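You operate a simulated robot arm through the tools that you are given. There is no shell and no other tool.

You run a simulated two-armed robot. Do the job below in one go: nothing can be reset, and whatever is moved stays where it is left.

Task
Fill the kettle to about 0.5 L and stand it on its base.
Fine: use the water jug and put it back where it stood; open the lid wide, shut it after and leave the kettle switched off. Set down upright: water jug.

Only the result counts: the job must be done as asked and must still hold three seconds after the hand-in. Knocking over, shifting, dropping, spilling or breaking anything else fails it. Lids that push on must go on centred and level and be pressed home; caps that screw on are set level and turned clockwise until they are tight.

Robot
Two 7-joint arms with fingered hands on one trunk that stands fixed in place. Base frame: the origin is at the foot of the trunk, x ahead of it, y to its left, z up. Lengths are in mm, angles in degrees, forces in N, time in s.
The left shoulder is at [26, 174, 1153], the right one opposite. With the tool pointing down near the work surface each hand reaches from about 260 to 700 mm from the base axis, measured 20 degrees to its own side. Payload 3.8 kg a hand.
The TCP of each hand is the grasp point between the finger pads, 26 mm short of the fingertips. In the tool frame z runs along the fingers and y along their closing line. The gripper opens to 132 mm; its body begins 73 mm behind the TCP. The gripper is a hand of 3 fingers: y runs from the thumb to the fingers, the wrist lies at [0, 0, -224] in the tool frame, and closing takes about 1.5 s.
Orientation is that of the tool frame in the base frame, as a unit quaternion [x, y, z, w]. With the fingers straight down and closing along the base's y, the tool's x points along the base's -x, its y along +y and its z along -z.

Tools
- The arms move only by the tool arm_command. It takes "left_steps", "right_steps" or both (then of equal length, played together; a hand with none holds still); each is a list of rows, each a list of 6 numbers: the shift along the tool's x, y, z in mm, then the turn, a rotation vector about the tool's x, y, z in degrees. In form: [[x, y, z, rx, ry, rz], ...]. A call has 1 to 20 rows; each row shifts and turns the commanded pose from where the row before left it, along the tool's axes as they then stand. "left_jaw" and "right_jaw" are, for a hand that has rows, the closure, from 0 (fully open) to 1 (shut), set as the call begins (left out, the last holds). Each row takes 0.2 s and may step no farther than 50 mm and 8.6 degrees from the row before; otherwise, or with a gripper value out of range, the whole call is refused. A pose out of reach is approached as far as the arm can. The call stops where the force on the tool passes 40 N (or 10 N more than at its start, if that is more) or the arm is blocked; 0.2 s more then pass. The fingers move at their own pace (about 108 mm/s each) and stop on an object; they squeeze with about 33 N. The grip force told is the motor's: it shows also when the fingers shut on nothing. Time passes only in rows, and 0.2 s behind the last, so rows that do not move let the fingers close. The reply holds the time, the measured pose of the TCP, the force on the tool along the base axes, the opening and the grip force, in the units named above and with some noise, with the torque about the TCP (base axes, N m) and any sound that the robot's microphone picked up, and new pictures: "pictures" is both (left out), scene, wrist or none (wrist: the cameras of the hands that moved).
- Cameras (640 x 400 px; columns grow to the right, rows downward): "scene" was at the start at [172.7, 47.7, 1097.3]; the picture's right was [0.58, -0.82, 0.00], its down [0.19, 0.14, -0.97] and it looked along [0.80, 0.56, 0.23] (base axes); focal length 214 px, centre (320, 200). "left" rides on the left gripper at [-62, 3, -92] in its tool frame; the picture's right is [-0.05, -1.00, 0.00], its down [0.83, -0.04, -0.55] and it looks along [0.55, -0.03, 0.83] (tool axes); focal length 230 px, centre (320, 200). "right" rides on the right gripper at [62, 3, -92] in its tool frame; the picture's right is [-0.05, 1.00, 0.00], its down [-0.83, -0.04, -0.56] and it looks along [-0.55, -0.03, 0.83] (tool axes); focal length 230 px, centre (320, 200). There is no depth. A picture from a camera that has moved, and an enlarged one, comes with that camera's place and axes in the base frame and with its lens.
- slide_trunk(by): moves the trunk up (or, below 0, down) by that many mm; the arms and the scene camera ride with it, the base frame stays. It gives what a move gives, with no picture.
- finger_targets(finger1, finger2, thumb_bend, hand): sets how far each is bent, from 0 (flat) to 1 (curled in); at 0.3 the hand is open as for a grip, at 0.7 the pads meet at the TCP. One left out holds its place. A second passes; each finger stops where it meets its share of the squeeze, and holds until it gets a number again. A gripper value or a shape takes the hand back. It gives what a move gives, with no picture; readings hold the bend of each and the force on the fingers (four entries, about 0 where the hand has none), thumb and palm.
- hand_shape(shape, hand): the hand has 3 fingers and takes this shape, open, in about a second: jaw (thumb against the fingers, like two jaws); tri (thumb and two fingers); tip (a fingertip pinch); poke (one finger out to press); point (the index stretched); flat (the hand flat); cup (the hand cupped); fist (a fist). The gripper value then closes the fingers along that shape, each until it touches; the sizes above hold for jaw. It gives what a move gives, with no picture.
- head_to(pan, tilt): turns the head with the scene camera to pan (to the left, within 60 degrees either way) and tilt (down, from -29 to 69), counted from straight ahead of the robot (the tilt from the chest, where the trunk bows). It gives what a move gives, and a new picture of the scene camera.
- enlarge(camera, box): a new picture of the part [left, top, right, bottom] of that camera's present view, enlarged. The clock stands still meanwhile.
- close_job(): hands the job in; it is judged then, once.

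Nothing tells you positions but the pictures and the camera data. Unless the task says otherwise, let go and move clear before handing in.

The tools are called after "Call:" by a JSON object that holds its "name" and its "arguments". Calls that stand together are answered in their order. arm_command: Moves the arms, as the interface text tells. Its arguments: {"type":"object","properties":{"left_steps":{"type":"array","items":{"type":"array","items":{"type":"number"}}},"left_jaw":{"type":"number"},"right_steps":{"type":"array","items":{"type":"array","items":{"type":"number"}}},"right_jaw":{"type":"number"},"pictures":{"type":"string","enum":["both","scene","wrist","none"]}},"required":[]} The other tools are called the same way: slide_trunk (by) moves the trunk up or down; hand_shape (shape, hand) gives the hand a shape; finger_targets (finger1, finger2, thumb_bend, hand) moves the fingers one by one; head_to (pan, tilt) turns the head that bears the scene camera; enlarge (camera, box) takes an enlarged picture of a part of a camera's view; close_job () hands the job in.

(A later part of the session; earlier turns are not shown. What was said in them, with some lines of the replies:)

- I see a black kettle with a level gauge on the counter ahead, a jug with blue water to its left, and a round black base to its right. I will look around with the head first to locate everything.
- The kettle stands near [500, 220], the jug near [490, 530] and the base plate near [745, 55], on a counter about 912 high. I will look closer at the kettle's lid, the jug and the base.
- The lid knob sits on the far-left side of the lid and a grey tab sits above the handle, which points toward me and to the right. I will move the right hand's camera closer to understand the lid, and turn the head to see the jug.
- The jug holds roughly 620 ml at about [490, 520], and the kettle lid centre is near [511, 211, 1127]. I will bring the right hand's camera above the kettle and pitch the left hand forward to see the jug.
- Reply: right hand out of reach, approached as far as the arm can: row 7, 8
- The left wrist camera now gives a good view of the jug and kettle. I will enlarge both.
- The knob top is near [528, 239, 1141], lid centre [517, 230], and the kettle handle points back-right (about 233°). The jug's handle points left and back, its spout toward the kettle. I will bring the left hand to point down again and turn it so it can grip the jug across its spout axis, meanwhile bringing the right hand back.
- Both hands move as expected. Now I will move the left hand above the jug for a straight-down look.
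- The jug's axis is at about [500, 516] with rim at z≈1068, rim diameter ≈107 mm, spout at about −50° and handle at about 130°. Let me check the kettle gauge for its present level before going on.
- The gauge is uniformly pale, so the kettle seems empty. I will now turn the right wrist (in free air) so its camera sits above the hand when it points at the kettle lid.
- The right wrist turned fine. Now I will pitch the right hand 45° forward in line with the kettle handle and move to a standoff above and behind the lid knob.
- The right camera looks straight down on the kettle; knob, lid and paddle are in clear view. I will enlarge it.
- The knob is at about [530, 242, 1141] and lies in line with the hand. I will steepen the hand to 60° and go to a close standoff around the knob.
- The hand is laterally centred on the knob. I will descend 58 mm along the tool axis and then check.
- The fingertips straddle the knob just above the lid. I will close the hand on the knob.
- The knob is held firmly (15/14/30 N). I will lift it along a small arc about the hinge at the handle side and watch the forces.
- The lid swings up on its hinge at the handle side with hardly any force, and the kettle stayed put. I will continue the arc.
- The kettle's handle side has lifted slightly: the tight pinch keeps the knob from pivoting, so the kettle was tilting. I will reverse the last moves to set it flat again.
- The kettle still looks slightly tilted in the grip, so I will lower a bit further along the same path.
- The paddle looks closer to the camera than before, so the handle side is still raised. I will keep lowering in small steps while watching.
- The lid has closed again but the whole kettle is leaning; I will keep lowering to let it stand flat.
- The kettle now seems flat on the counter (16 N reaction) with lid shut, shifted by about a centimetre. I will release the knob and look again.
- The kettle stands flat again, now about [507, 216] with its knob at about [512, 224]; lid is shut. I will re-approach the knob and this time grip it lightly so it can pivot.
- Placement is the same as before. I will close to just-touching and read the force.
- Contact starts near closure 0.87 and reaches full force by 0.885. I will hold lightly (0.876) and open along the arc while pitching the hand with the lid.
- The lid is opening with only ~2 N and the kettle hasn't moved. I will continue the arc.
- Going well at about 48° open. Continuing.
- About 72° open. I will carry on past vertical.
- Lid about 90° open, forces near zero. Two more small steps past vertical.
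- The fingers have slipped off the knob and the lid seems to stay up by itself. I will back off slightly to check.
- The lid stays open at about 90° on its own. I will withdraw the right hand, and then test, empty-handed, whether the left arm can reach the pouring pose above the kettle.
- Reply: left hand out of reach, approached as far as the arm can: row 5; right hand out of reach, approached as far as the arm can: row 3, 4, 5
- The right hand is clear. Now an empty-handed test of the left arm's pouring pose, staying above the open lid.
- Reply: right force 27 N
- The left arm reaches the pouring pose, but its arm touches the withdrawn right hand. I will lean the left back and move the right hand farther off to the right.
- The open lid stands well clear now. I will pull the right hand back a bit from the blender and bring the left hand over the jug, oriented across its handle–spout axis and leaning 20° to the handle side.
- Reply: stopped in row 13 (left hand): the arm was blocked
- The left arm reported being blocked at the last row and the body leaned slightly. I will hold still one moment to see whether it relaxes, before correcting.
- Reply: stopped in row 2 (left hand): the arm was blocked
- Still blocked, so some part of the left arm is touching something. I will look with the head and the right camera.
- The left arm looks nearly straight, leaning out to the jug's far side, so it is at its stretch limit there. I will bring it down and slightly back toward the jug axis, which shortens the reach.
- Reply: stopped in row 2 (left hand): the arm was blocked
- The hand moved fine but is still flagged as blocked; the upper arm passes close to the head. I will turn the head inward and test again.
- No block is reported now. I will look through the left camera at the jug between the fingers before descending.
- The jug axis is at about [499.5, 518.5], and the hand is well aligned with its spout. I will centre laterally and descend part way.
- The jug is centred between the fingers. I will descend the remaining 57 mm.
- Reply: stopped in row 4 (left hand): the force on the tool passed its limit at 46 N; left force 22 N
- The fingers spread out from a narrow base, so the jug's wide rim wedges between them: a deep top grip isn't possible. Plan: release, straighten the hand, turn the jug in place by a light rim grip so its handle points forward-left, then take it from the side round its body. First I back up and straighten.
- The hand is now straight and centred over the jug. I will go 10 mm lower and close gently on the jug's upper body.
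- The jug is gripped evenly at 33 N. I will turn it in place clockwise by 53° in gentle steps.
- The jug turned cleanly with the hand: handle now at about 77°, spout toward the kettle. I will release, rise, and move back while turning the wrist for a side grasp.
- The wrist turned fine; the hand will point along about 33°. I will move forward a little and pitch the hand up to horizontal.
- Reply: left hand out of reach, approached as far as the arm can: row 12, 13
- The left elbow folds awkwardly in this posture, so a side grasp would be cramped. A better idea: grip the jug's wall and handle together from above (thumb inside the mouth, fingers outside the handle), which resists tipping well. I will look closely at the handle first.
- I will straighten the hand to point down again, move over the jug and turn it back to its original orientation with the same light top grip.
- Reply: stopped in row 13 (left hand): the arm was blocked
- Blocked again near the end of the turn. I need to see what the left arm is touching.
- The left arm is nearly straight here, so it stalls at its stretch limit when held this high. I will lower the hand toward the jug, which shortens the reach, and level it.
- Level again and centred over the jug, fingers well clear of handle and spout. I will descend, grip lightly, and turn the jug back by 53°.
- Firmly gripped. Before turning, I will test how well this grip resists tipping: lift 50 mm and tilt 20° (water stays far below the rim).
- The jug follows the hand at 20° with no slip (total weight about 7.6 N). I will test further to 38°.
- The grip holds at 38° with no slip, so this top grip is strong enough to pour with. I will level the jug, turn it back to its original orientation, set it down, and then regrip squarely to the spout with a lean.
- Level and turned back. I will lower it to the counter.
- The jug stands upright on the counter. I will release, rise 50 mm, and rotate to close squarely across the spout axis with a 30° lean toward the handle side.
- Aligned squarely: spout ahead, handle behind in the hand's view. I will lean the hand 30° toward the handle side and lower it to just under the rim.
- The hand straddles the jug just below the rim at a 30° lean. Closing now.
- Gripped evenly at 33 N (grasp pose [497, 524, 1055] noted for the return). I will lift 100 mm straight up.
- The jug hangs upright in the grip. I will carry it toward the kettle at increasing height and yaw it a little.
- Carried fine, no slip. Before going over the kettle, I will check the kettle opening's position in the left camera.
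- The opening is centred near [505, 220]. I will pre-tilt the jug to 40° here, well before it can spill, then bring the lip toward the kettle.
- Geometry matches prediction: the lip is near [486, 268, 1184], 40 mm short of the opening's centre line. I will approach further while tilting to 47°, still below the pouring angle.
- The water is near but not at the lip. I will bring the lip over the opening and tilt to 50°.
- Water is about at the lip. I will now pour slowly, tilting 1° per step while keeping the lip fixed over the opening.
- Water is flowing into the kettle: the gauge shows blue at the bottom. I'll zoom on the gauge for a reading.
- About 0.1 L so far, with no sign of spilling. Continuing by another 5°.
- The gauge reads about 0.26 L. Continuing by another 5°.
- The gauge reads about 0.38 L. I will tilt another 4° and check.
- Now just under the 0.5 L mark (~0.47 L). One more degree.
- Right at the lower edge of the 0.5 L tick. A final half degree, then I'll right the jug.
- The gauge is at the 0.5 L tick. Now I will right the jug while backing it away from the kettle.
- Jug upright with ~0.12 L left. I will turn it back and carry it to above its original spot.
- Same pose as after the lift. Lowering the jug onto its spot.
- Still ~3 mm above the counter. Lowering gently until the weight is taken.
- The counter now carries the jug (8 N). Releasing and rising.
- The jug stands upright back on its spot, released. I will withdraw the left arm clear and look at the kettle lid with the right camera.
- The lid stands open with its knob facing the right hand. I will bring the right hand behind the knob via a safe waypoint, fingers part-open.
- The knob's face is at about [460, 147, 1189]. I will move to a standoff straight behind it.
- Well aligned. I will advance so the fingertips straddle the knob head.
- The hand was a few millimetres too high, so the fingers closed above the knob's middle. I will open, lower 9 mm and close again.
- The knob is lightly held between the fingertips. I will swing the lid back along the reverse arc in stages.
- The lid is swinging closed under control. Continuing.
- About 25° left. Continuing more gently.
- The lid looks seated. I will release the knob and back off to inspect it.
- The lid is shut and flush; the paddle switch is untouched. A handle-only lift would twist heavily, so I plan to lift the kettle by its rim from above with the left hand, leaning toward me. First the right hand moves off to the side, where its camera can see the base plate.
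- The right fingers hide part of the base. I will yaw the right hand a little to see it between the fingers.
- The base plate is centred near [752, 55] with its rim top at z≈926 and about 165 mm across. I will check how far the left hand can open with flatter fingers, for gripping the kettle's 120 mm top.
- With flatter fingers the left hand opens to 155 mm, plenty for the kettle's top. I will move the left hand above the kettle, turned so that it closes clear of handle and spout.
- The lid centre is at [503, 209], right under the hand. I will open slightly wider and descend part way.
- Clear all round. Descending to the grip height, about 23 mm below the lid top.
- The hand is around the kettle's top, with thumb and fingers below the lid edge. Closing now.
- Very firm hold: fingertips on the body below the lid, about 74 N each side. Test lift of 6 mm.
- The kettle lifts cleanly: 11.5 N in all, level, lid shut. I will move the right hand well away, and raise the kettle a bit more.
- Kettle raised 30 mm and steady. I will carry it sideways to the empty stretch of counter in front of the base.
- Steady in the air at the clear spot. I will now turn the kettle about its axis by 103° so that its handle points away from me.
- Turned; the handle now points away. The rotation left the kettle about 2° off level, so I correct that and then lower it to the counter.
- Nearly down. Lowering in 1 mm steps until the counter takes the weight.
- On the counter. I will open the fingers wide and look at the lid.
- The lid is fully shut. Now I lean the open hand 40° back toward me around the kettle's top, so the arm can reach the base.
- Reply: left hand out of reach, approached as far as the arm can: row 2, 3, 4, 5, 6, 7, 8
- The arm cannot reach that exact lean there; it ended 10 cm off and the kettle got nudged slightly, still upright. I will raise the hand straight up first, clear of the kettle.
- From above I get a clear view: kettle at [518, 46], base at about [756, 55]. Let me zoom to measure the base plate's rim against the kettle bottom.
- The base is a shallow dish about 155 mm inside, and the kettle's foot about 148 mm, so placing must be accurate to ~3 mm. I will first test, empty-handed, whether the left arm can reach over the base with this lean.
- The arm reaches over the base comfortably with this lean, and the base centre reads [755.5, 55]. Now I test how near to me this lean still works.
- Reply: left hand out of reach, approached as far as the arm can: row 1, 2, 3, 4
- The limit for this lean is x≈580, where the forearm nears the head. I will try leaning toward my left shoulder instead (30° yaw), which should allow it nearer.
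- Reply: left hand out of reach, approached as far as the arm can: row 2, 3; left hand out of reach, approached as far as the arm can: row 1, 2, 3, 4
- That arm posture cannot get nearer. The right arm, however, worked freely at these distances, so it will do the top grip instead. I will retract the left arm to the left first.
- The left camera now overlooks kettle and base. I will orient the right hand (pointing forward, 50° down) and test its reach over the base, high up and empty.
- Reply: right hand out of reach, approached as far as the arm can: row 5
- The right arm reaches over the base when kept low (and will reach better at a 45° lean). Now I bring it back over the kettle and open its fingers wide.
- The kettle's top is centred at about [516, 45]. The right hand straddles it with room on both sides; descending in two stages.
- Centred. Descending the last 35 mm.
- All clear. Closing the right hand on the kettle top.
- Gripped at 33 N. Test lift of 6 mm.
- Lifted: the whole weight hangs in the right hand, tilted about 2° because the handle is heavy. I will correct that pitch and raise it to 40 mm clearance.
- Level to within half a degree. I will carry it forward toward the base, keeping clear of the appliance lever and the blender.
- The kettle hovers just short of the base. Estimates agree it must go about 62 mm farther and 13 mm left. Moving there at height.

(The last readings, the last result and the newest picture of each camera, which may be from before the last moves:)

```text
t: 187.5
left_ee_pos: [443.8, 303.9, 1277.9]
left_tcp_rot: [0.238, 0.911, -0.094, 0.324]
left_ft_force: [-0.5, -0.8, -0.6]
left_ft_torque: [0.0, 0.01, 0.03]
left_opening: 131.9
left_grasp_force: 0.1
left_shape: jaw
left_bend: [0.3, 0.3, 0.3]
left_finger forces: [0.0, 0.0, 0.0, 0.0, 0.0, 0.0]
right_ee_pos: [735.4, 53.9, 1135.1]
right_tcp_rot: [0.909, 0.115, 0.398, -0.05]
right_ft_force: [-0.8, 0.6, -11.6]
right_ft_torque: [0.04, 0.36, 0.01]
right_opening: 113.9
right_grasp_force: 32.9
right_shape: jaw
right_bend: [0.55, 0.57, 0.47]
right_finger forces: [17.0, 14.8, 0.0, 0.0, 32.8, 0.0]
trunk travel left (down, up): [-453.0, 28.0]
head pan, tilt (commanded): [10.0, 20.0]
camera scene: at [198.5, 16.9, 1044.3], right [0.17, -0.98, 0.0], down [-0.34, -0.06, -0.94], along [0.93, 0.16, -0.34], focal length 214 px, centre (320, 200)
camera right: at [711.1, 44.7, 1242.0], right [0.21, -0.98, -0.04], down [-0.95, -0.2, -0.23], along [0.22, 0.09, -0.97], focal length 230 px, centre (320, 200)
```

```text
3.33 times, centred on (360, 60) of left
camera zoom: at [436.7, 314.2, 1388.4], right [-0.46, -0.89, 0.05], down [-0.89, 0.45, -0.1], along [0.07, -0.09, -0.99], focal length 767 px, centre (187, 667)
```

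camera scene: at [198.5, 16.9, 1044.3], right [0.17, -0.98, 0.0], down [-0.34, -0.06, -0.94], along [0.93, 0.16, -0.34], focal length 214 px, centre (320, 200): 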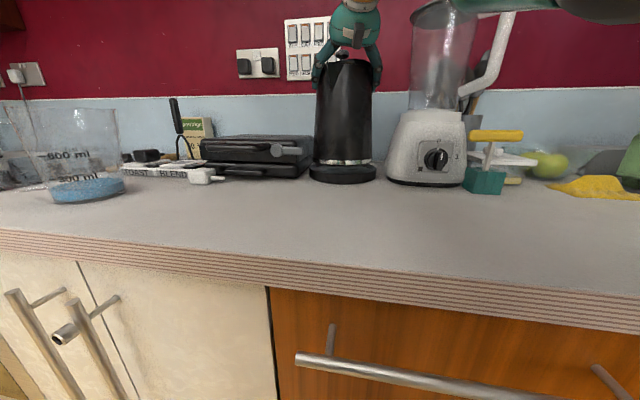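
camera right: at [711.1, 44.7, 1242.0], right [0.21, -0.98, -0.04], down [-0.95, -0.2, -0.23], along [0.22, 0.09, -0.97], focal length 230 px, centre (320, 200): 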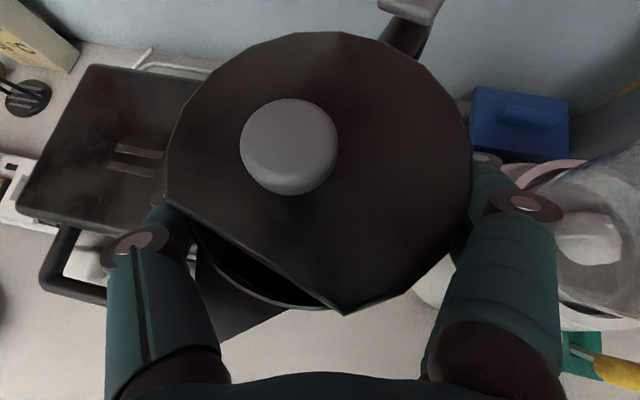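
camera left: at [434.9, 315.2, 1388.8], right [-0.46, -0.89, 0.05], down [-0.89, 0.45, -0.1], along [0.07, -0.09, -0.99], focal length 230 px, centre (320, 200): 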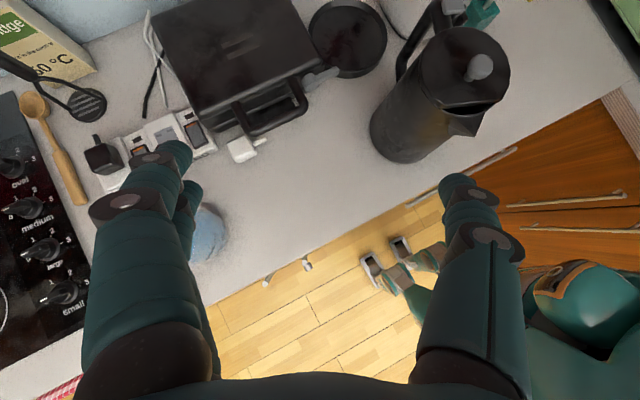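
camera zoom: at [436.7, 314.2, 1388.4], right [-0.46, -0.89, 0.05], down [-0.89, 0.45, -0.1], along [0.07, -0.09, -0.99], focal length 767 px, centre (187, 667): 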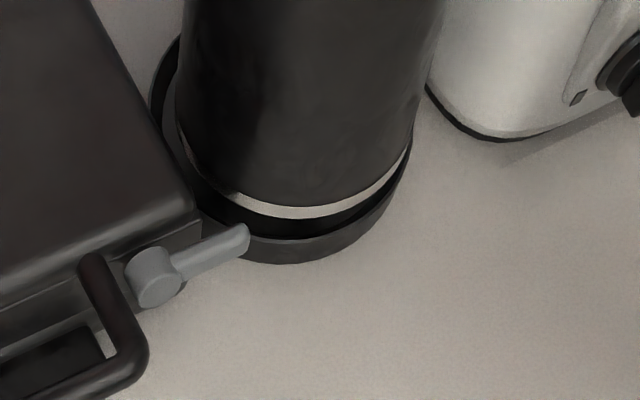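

The scene view shows good side-to-side alignment, but the left camera shows the kettle about 9 mm too near me. I will shift it forward 9 mm and re-check.

Call:
{"name": "arm_command", "arguments": {"right_steps": [[2.9, 1.6, 3.1, 0, 0, 0], [2.8, 1.6, 3.1, 0, 0, 0], [0, 0, 0, 0, 0, 0]], "pictures": "none"}}

Call:
{"name": "enlarge", "arguments": {"camera": "scene", "box": [290, 140, 410, 200]}}

Call:
{"name": "enlarge", "arguments": {"camera": "left", "box": [300, 0, 420, 80]}}

```text
t: 188.3
left_ee_pos: [443.3, 303.2, 1277.8]
left_tcp_rot: [0.24, 0.91, -0.093, 0.324]
left_ft_force: [-0.2, -0.5, 0.2]
left_ft_torque: [0.01, -0.01, 0.01]
left_opening: 132.0
left_grasp_force: 0.0
left_shape: jaw
left_bend: [0.3, 0.3, 0.3]
left_finger forces: [0.0, 0.0, 0.0, 0.1, 0.0, 0.1]
right_ee_pos: [745.2, 53.2, 1134.5]
right_tcp_rot: [0.909, 0.114, 0.398, -0.05]
right_ft_force: [0.2, -0.4, -11.1]
right_ft_torque: [0.02, 0.33, -0.01]
right_opening: 113.7
right_grasp_force: 33.0
right_shape: jaw
right_bend: [0.55, 0.57, 0.47]
right_finger forces: [17.0, 15.0, 0.0, 0.0, 32.7, 0.0]
trunk travel left (down, up): [-453.0, 28.0]
head pan, tilt (commanded): [10.0, 20.0]
```

```text
5.33 times, centred on (350, 170) of scene
camera zoom: at [198.6, 17.0, 1044.3], right [0.17, -0.98, 0.0], down [-0.34, -0.06, -0.94], along [0.93, 0.16, -0.34], focal length 1144 px, centre (160, 360)
```

zoom: 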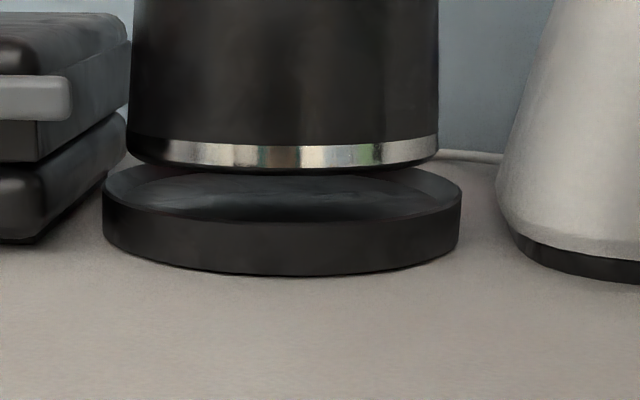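

```text
5.00 times, centred on (360, 40) of left
camera zoom: at [436.8, 314.4, 1388.4], right [-0.46, -0.89, 0.05], down [-0.89, 0.45, -0.1], along [0.07, -0.09, -0.99], focal length 1150 px, centre (120, 1000)
```

zoom: 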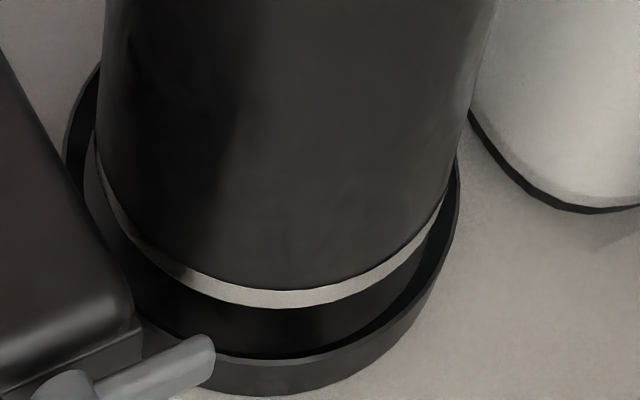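

Now both views show the kettle concentric with the base dish to within a couple of millimetres. Lowering 18 mm.

Call:
{"name": "arm_command", "arguments": {"right_steps": [[-3.3, 0, 3.05, 0, 0, 0], [-3.3, 0, 3.05, 0, 0, 0], [-3.3, 0, 3.05, 0, 0, 0], [-3.3, 0, 3.05, 0, 0, 0], [0, 0, 0, 0, 0, 0]], "pictures": "none"}}

Call:
{"name": "enlarge", "arguments": {"camera": "scene", "box": [290, 140, 410, 200]}}

Call:
{"name": "enlarge", "arguments": {"camera": "left", "box": [300, 0, 420, 80]}}

```text
t: 189.5
left_ee_pos: [442.6, 304.9, 1277.6]
left_tcp_rot: [0.239, 0.911, -0.093, 0.324]
left_ft_force: [-0.3, 0.3, -0.3]
left_ft_torque: [0.02, 0.01, 0.03]
left_opening: 132.0
left_grasp_force: 0.0
left_shape: jaw
left_bend: [0.3, 0.3, 0.3]
left_finger forces: [0.0, 0.1, 0.1, 0.0, 0.0, 0.1]
right_ee_pos: [746.0, 53.1, 1115.9]
right_tcp_rot: [0.908, 0.115, 0.399, -0.051]
right_ft_force: [0.0, 0.0, -11.9]
right_ft_torque: [0.05, 0.33, 0.04]
right_opening: 113.6
right_grasp_force: 33.0
right_shape: jaw
right_bend: [0.55, 0.57, 0.47]
right_finger forces: [17.0, 14.9, 0.0, 0.0, 32.8, 0.0]
trunk travel left (down, up): [-453.0, 28.0]
head pan, tilt (commanded): [10.0, 20.0]
```

```text
5.33 times, centred on (350, 170) of scene
camera zoom: at [198.6, 17.0, 1044.3], right [0.17, -0.98, 0.0], down [-0.34, -0.06, -0.94], along [0.93, 0.16, -0.34], focal length 1144 px, centre (160, 360)
```

zoom: 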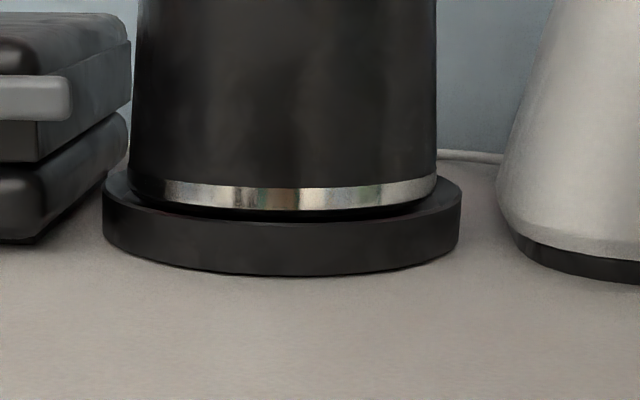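

```text
5.00 times, centred on (360, 40) of left
camera zoom: at [436.7, 314.4, 1388.4], right [-0.46, -0.89, 0.05], down [-0.89, 0.45, -0.1], along [0.07, -0.09, -0.99], focal length 1150 px, centre (120, 1000)
```

zoom: 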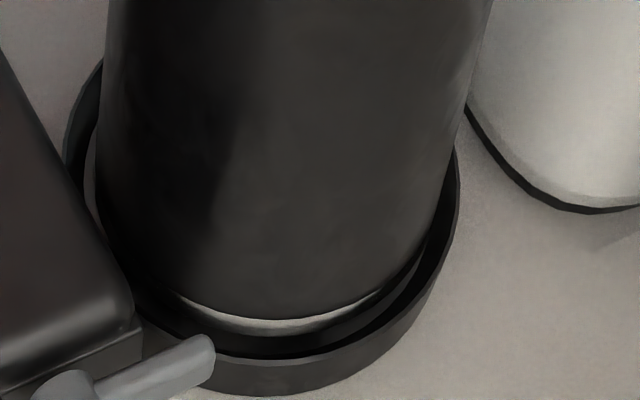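

Ring about to enter the dish, still concentric. Lowering in 2.5 mm steps, watching the force.

Call:
{"name": "arm_command", "arguments": {"right_steps": [[-1.85, 0, 1.7, 0, 0, 0], [-1.85, 0, 1.7, 0, 0, 0], [-1.85, 0, 1.7, 0, 0, 0], [0, 0, 0, 0, 0, 0]], "pictures": "none"}}

```text
t: 190.5
left_ee_pos: [442.4, 304.6, 1279.6]
left_tcp_rot: [0.239, 0.91, -0.093, 0.325]
left_ft_force: [0.1, -0.7, 0.1]
left_ft_torque: [0.02, 0.01, 0.01]
left_opening: 131.8
left_grasp_force: 0.1
left_shape: jaw
left_bend: [0.3, 0.3, 0.3]
left_finger forces: [0.0, 0.0, 0.0, 0.0, 0.0, 0.0]
right_ee_pos: [742.7, 52.4, 1112.1]
right_tcp_rot: [0.907, 0.115, 0.401, -0.051]
right_ft_force: [-3.0, -1.0, -2.6]
right_ft_torque: [0.01, 0.19, -0.03]
right_opening: 113.6
right_grasp_force: 32.9
right_shape: jaw
right_bend: [0.55, 0.57, 0.47]
right_finger forces: [17.2, 14.8, 0.0, 0.0, 32.9, 0.1]
trunk travel left (down, up): [-453.0, 28.0]
head pan, tilt (commanded): [10.0, 20.0]
```

Contact: most of the weight is carried with the foot about 16 mm above the counter, i.e. below the rim level. Let me look.

Call:
{"name": "enlarge", "arguments": {"camera": "scene", "box": [290, 140, 410, 200]}}

Call:
{"name": "enlarge", "arguments": {"camera": "left", "box": [300, 0, 420, 80]}}

Call:
{"name": "enlarge", "arguments": {"camera": "scene", "box": [270, 0, 430, 200]}}

```text
5.33 times, centred on (350, 170) of scene
camera zoom: at [197.6, 16.9, 1044.8], right [0.17, -0.98, 0.0], down [-0.34, -0.06, -0.94], along [0.93, 0.16, -0.34], focal length 1144 px, centre (160, 360)
```

zoom: 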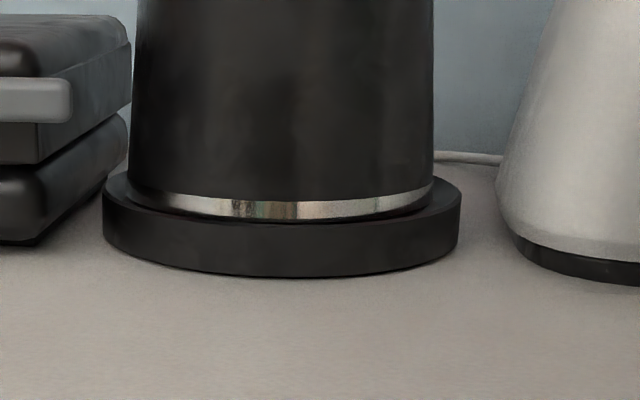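

```text
5.00 times, centred on (360, 40) of left
camera zoom: at [435.1, 314.2, 1389.4], right [-0.46, -0.89, 0.05], down [-0.89, 0.45, -0.1], along [0.07, -0.09, -0.99], focal length 1150 px, centre (120, 1000)
```

zoom: 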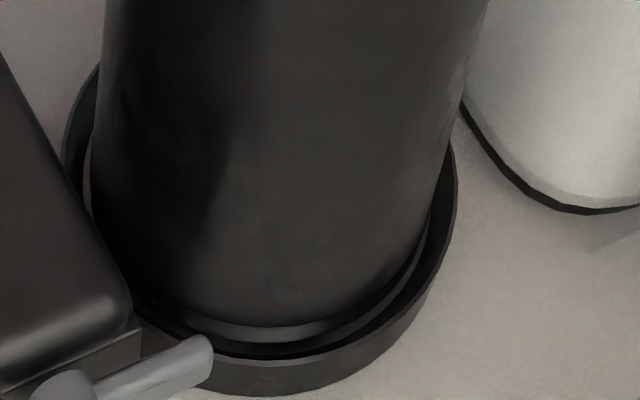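

```text
2.00 times, centred on (350, 100) of scene
camera zoom: at [197.6, 16.9, 1044.8], right [0.17, -0.98, 0.0], down [-0.34, -0.06, -0.94], along [0.93, 0.16, -0.34], focal length 429 px, centre (260, 400)
```

zoom: 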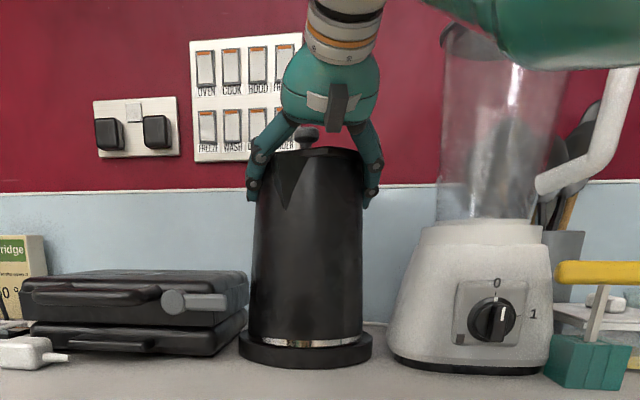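

The foot is inside the dish. I will ease the sideways load and press down slightly to make sure it is fully seated.

Call:
{"name": "arm_command", "arguments": {"right_steps": [[-3.2, -0.6, -0.3, 0, 0, 0], [0, 0, 0, 0, 0, 0], [0, 0, 0, 0, 0, 0]], "pictures": "none"}}

```text
t: 191.3
left_ee_pos: [441.0, 303.9, 1280.2]
left_tcp_rot: [0.24, 0.91, -0.093, 0.324]
left_ft_force: [-0.2, 0.3, -0.2]
left_ft_torque: [0.02, -0.02, 0.0]
left_opening: 132.2
left_grasp_force: 0.1
left_shape: jaw
left_bend: [0.3, 0.3, 0.3]
left_finger forces: [0.0, 0.0, 0.0, 0.1, 0.0, 0.0]
right_ee_pos: [741.0, 51.9, 1110.2]
right_tcp_rot: [0.907, 0.115, 0.402, -0.05]
right_ft_force: [-4.7, -2.4, 4.9]
right_ft_torque: [0.03, -0.05, -0.02]
right_opening: 113.6
right_grasp_force: 33.5
right_shape: jaw
right_bend: [0.55, 0.57, 0.47]
right_finger forces: [18.1, 15.0, 0.0, 0.0, 33.0, 0.0]
trunk travel left (down, up): [-453.0, 28.0]
head pan, tilt (commanded): [10.0, 20.0]
```

Seated on the dish floor (it now pushes back about 5 N). I will relax the arm's load, then open the fingers.

Call:
{"name": "arm_command", "arguments": {"right_steps": [[0.2, 0.3, -2, 0, 0, 0], [0.2, 0.3, -1, 0, 0, 0], [0, 0, 0, 0, 0, 0]], "pictures": "none"}}

Call:
{"name": "enlarge", "arguments": {"camera": "left", "box": [300, 0, 420, 80]}}

```text
t: 192.1
left_ee_pos: [442.2, 304.1, 1278.1]
left_tcp_rot: [0.239, 0.91, -0.094, 0.325]
left_ft_force: [-0.1, -0.7, -0.4]
left_ft_torque: [0.0, -0.04, 0.0]
left_opening: 131.8
left_grasp_force: 0.0
left_shape: jaw
left_bend: [0.3, 0.3, 0.3]
left_finger forces: [0.0, 0.0, 0.1, 0.0, 0.0, 0.0]
right_ee_pos: [739.9, 50.5, 1110.4]
right_tcp_rot: [0.908, 0.114, 0.401, -0.05]
right_ft_force: [3.9, 2.1, 3.9]
right_ft_torque: [-0.06, -0.13, 0.08]
right_opening: 113.5
right_grasp_force: 33.2
right_shape: jaw
right_bend: [0.55, 0.57, 0.47]
right_finger forces: [17.4, 14.5, 0.0, 0.1, 34.2, 0.1]
trunk travel left (down, up): [-453.0, 28.0]
head pan, tilt (commanded): [10.0, 20.0]
```

```text
5.00 times, centred on (360, 40) of left
camera zoom: at [435.7, 314.6, 1388.8], right [-0.46, -0.89, 0.05], down [-0.89, 0.45, -0.1], along [0.07, -0.09, -0.99], focal length 1150 px, centre (120, 1000)
```

zoom: 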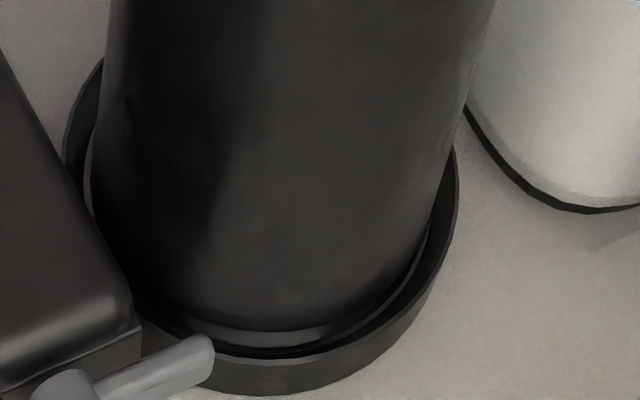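

Looks well seated. Releasing by opening the right fingers wide.

Call:
{"name": "finger_targets", "arguments": {"hand": "right", "finger1": 0.14, "finger2": 0.14, "thumb_bend": 0.14}}

Call:
{"name": "enlarge", "arguments": {"camera": "scene", "box": [270, 0, 430, 200]}}

Call:
{"name": "enlarge", "arguments": {"camera": "left", "box": [300, 0, 420, 80]}}

Call:
{"name": "enlarge", "arguments": {"camera": "right", "box": [0, 0, 640, 400]}}

```text
t: 193.1
left_ee_pos: [441.8, 303.8, 1280.0]
left_tcp_rot: [0.239, 0.91, -0.093, 0.325]
left_ft_force: [0.0, 0.7, -0.4]
left_ft_torque: [0.02, 0.01, 0.01]
left_opening: 132.1
left_grasp_force: 0.2
left_shape: jaw
left_bend: [0.3, 0.3, 0.3]
left_finger forces: [0.0, 0.0, 0.1, 0.0, 0.0, 0.1]
right_ee_pos: [739.1, 52.0, 1108.0]
right_tcp_rot: [0.908, 0.114, 0.4, -0.05]
right_ft_force: [-0.6, 0.0, -0.3]
right_ft_torque: [-0.01, 0.0, 0.0]
right_opening: 165.8
right_grasp_force: 0.0
right_shape: fingers
right_bend: [0.14, 0.14, 0.14]
right_finger forces: [0.1, 0.0, 0.0, 0.0, 0.0, 0.0]
trunk travel left (down, up): [-453.0, 28.0]
head pan, tilt (commanded): [10.0, 20.0]
```

```text
2.00 times, centred on (350, 100) of scene
camera zoom: at [197.7, 17.0, 1044.5], right [0.17, -0.98, 0.0], down [-0.34, -0.06, -0.94], along [0.93, 0.16, -0.34], focal length 429 px, centre (260, 400)
```

zoom: 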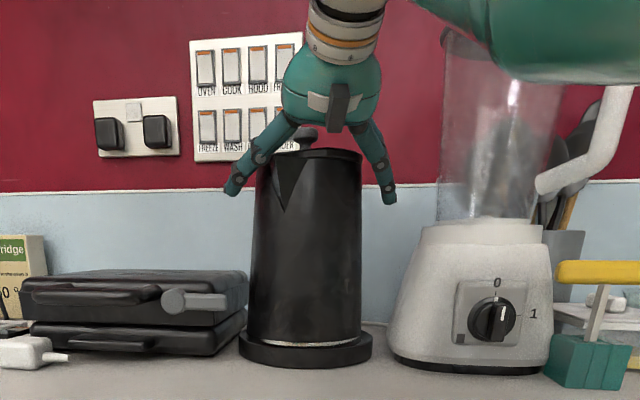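

```text
5.00 times, centred on (360, 40) of left
camera zoom: at [435.6, 314.4, 1388.8], right [-0.46, -0.89, 0.05], down [-0.89, 0.45, -0.1], along [0.07, -0.09, -0.99], focal length 1150 px, centre (120, 1000)
```

zoom: 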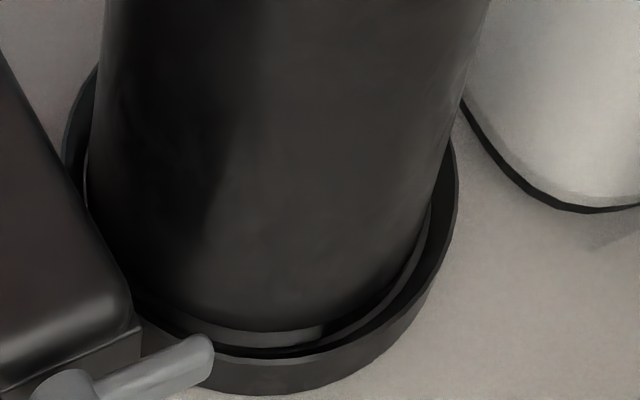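

```text
1.00 times, centred on (320, 200) of right (not enlarged: the box is as wide or as high as the picture)
camera zoom: at [714.4, 42.3, 1217.8], right [0.21, -0.98, -0.04], down [-0.95, -0.2, -0.24], along [0.22, 0.09, -0.97], focal length 230 px, centre (320, 200)
```

zoom: 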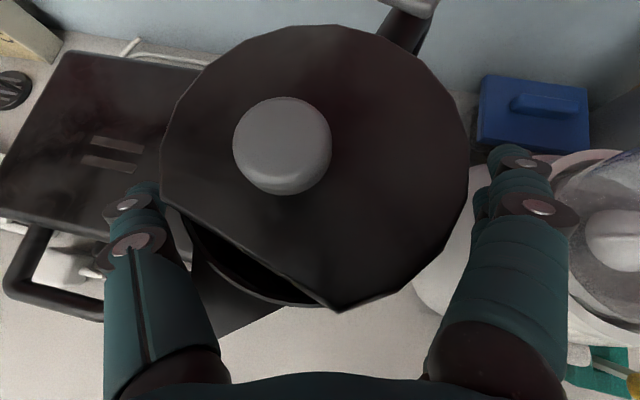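

The kettle stands level in its dish with the lid shut. I will lift the right hand straight up, clear of the knob and the blender.

Call:
{"name": "arm_command", "arguments": {"right_steps": [[7.4, 0, -6.8, 0, 0, 0], [14.7, 0, -13.5, 0, 0, 0], [14.7, 0, -13.5, 0, 0, 0], [14.7, 0, -13.5, 0, 0, 0], [12, 0, -11, 0, 0, 0]], "pictures": "both"}}

```text
t: 194.3
left_ee_pos: [442.1, 303.9, 1279.1]
left_tcp_rot: [0.239, 0.91, -0.093, 0.325]
left_ft_force: [-0.6, -0.1, 0.3]
left_ft_torque: [-0.03, -0.01, 0.0]
left_opening: 132.2
left_grasp_force: 0.0
left_shape: jaw
left_bend: [0.3, 0.3, 0.3]
left_finger forces: [0.0, 0.1, 0.0, 0.0, 0.0, 0.0]
right_ee_pos: [739.7, 51.8, 1197.4]
right_tcp_rot: [0.908, 0.115, 0.4, -0.051]
right_ft_force: [0.1, -0.5, -0.2]
right_ft_torque: [0.01, 0.0, 0.04]
right_opening: 165.7
right_grasp_force: 0.0
right_shape: fingers
right_bend: [0.14, 0.14, 0.14]
right_finger forces: [0.0, 0.0, 0.0, 0.0, 0.1, 0.0]
trunk travel left (down, up): [-453.0, 28.0]
head pan, tilt (commanded): [10.0, 20.0]
camera scene: at [197.4, 17.0, 1044.6], right [0.17, -0.98, 0.0], down [-0.34, -0.06, -0.94], along [0.93, 0.16, -0.34], focal length 214 px, centre (320, 200)
camera right: at [714.2, 42.9, 1304.9], right [0.21, -0.98, -0.04], down [-0.95, -0.2, -0.24], along [0.22, 0.09, -0.97], focal length 230 px, centre (320, 200)
```

scene: 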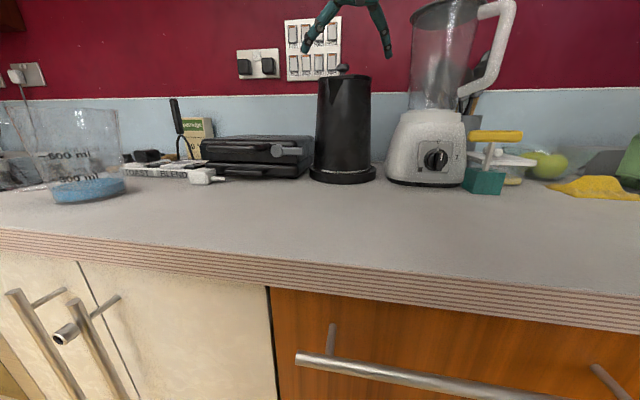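
right: 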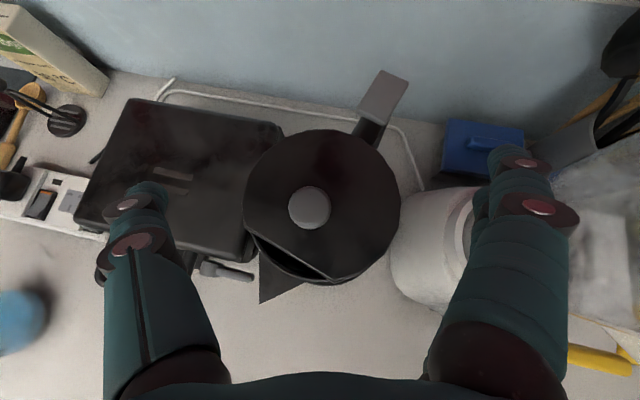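

Kettle on its base, lid shut. Let me check the paddle switch and the kettle's seating close up.

Call:
{"name": "enlarge", "arguments": {"camera": "right", "box": [220, 50, 440, 310]}}

Call:
{"name": "enlarge", "arguments": {"camera": "scene", "box": [280, 50, 400, 200]}}

Call:
{"name": "enlarge", "arguments": {"camera": "left", "box": [280, 0, 440, 100]}}

```text
1.54 times, centred on (330, 180) of right
camera zoom: at [714.2, 42.9, 1304.9], right [0.21, -0.98, -0.04], down [-0.95, -0.2, -0.24], along [0.22, 0.09, -0.97], focal length 354 px, centre (305, 231)
```

zoom: 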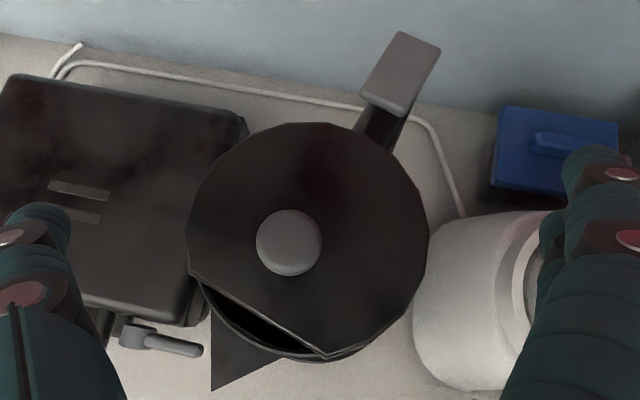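

```text
2.67 times, centred on (340, 125) of scene
camera zoom: at [197.4, 17.0, 1044.6], right [0.17, -0.98, 0.0], down [-0.34, -0.06, -0.94], along [0.93, 0.16, -0.34], focal length 572 px, centre (267, 400)
```

zoom: 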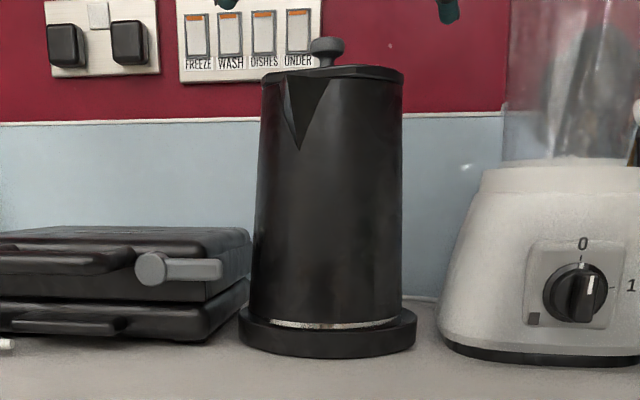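

```text
4.00 times, centred on (360, 50) of left
camera zoom: at [435.1, 314.4, 1389.1], right [-0.46, -0.89, 0.05], down [-0.89, 0.45, -0.1], along [0.07, -0.09, -0.99], focal length 920 px, centre (160, 800)
```

zoom: 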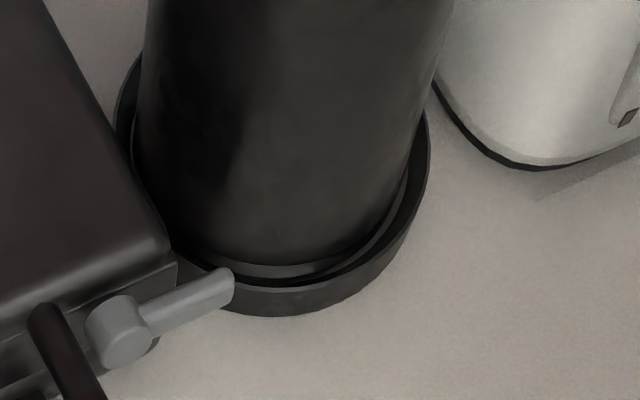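

The foot sits inside the dish on its floor, paddle untouched, lid shut. I will now withdraw the right hand, first straight back, then to the right.

Call:
{"name": "arm_command", "arguments": {"right_steps": [[-15.2, -6.2, -19, 0, 0, 0], [-15.2, -6.2, -19, 0, 0, 0], [-15.2, -6.2, -19, 0, 0, 0], [-15.2, -6.2, -19, 0, 0, 0], [-15.2, -6.2, -19, 0, 0, 0], [-15.2, -6.2, -19, 0, 0, 0], [-13.9, 24.5, -21, 0, 0, 0], [-13.9, 24.5, -21, 0, 0, 0], [-13.9, 24.5, -21, 0, 0, 0], [-13.9, 24.5, -21, 0, 0, 0], [-13.9, 24.5, -21, 0, 0, 0]], "right_jaw": 0.4, "pictures": "both"}}

Call:
{"name": "enlarge", "arguments": {"camera": "scene", "box": [280, 50, 400, 200]}}

Call:
{"name": "enlarge", "arguments": {"camera": "left", "box": [280, 0, 440, 100]}}

```text
t: 196.7
left_ee_pos: [442.2, 304.6, 1280.0]
left_tcp_rot: [0.239, 0.91, -0.093, 0.324]
left_ft_force: [-0.6, 0.5, 0.3]
left_ft_torque: [0.02, 0.01, -0.02]
left_opening: 132.1
left_grasp_force: 0.0
left_shape: jaw
left_bend: [0.3, 0.3, 0.3]
left_finger forces: [0.0, 0.0, 0.0, 0.1, 0.0, 0.0]
right_ee_pos: [572.1, -92.1, 1218.9]
right_tcp_rot: [0.908, 0.114, 0.399, -0.049]
right_ft_force: [0.2, -0.7, -0.1]
right_ft_torque: [0.03, 0.03, -0.02]
right_opening: 79.7
right_grasp_force: 0.0
right_shape: jaw
right_bend: [0.71, 0.71, 0.71]
right_finger forces: [0.0, 0.0, 0.1, 0.0, 0.1, 0.0]
right hand out of reach, approached as far as the arm can: row 8, 9, 10, 11
trunk travel left (down, up): [-453.0, 28.0]
head pan, tilt (commanded): [10.0, 20.0]
camera scene: at [197.6, 16.7, 1044.6], right [0.17, -0.98, 0.0], down [-0.34, -0.06, -0.94], along [0.93, 0.16, -0.34], focal length 214 px, centre (320, 200)
camera right: at [547.2, -101.8, 1326.1], right [0.22, -0.98, -0.04], down [-0.95, -0.2, -0.24], along [0.22, 0.09, -0.97], focal length 230 px, centre (320, 200)
```

scene: 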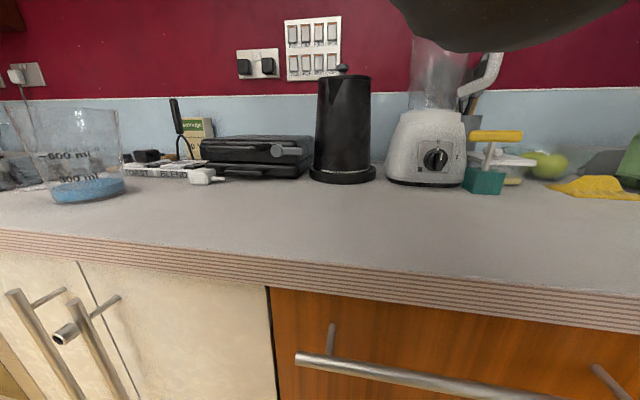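
right: 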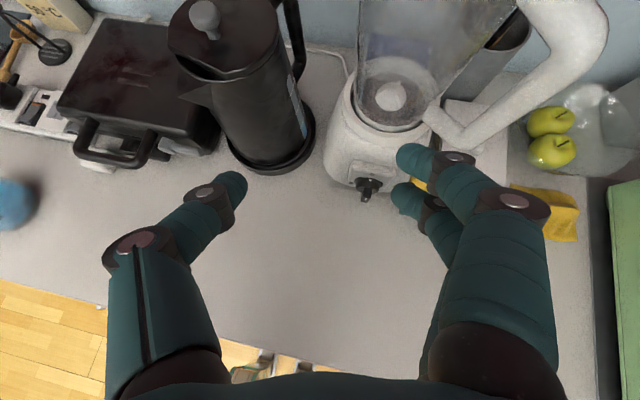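

```text
2.67 times, centred on (340, 125) of scene
camera zoom: at [197.6, 16.7, 1044.6], right [0.17, -0.98, 0.0], down [-0.34, -0.06, -0.94], along [0.93, 0.16, -0.34], focal length 572 px, centre (267, 400)
```

zoom: 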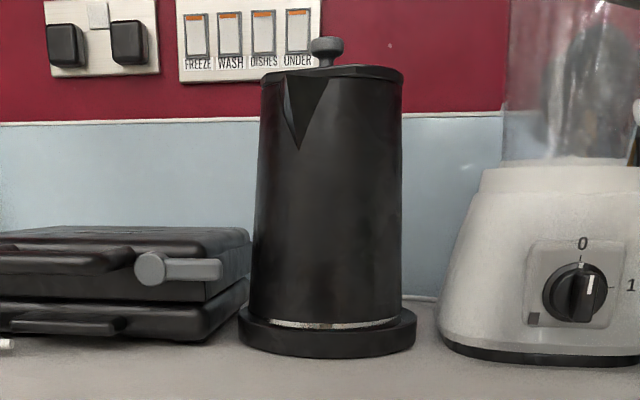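

```text
4.00 times, centred on (360, 50) of left
camera zoom: at [435.3, 314.0, 1389.2], right [-0.46, -0.89, 0.05], down [-0.89, 0.45, -0.1], along [0.07, -0.09, -0.99], focal length 920 px, centre (160, 800)
```

zoom: 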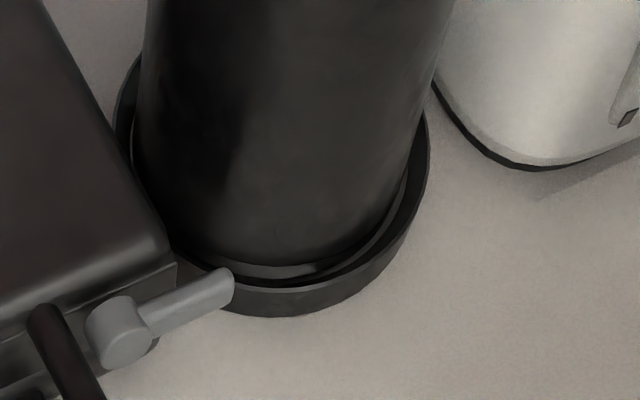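

Everything is still. One more check of the seating from the right camera.

Call:
{"name": "enlarge", "arguments": {"camera": "right", "box": [150, 0, 350, 200]}}

```text
2.00 times, centred on (250, 100) of right
camera zoom: at [547.2, -101.8, 1326.1], right [0.22, -0.98, -0.04], down [-0.95, -0.2, -0.24], along [0.22, 0.09, -0.97], focal length 460 px, centre (460, 400)
```

zoom: 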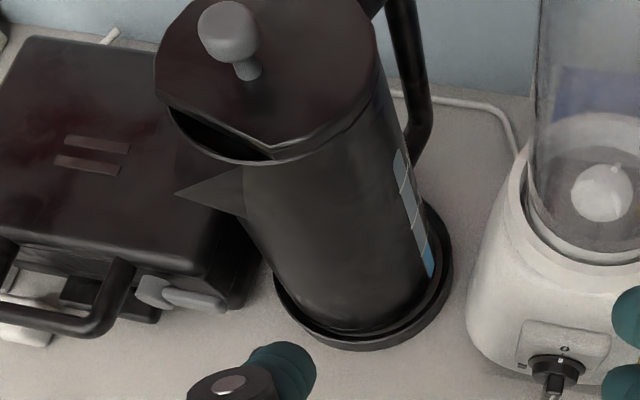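

Call:
{"name": "enlarge", "arguments": {"camera": "right", "box": [150, 0, 290, 100]}}

Call:
{"name": "enlarge", "arguments": {"camera": "scene", "box": [310, 55, 380, 105]}}

```text
4.00 times, centred on (220, 50) of right
camera zoom: at [547.2, -101.8, 1326.1], right [0.22, -0.98, -0.04], down [-0.95, -0.2, -0.24], along [0.22, 0.09, -0.97], focal length 920 px, centre (720, 800)
```

zoom: 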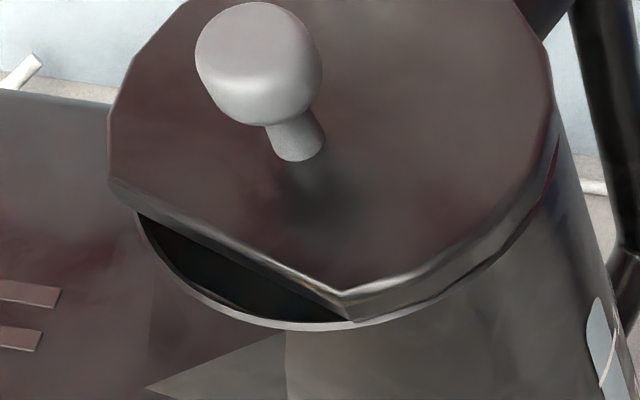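

```text
8.00 times, centred on (345, 80) of scene
camera zoom: at [197.6, 16.7, 1044.6], right [0.17, -0.98, 0.0], down [-0.34, -0.06, -0.94], along [0.93, 0.16, -0.34], focal length 1716 px, centre (120, 1160)
```

zoom: 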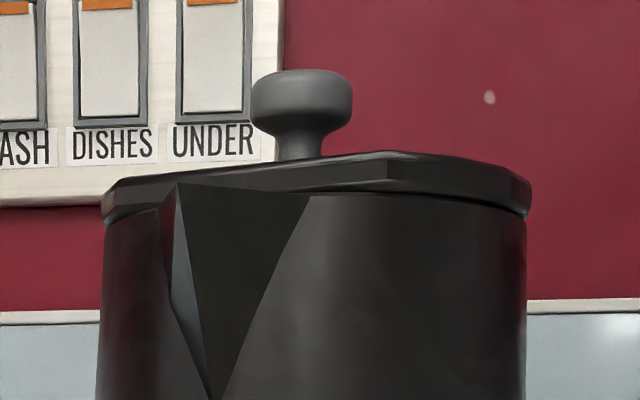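

The lid sits flush and level, the kettle stands in its dish with about 0.5 L, its paddle switch is unchanged, and the jug stands upright on its spot. Both hands are clear, so I hand the job in.

Call:
{"name": "close_job", "arguments": {}}

```text
The job is handed in.
```

The kettle now stands on its base with about 0.5 L in it and its lid shut, and I have handed the job in. I don't have the verdict, so this is what the last pictures and readings showed.

- **Water:** the gauge was at the 0.5 L mark when I stopped pouring, and I saw no spill.
- **Kettle on its base:** the foot sits inside the base dish, 3–4 mm off centre and level to about half a degree.
- **Kettle's new position:** its handle now points away from the robot. I turned it because the reach only worked that way.
- **Lid:** it opened to about 90° for pouring and now sits flush.
- **Switch:** I never meant to touch the paddle on the handle, and it still looks level as at the start. One left-hand move swung close to it, so off is what I see, not something I tested.
- **Jug:** it is back upright on its original spot, within a few millimetres, with a little over 0.1 L left in it.
- **Slips along the way:** on the first try at the lid the kettle tipped and slid about 25 mm before I set it flat again. While I repositioned the left hand for a new grip, the kettle also got a small nudge and stayed upright. I also turned the jug in place and back before lifting it. I saw nothing else moved.

Both hands have let go and are clear.
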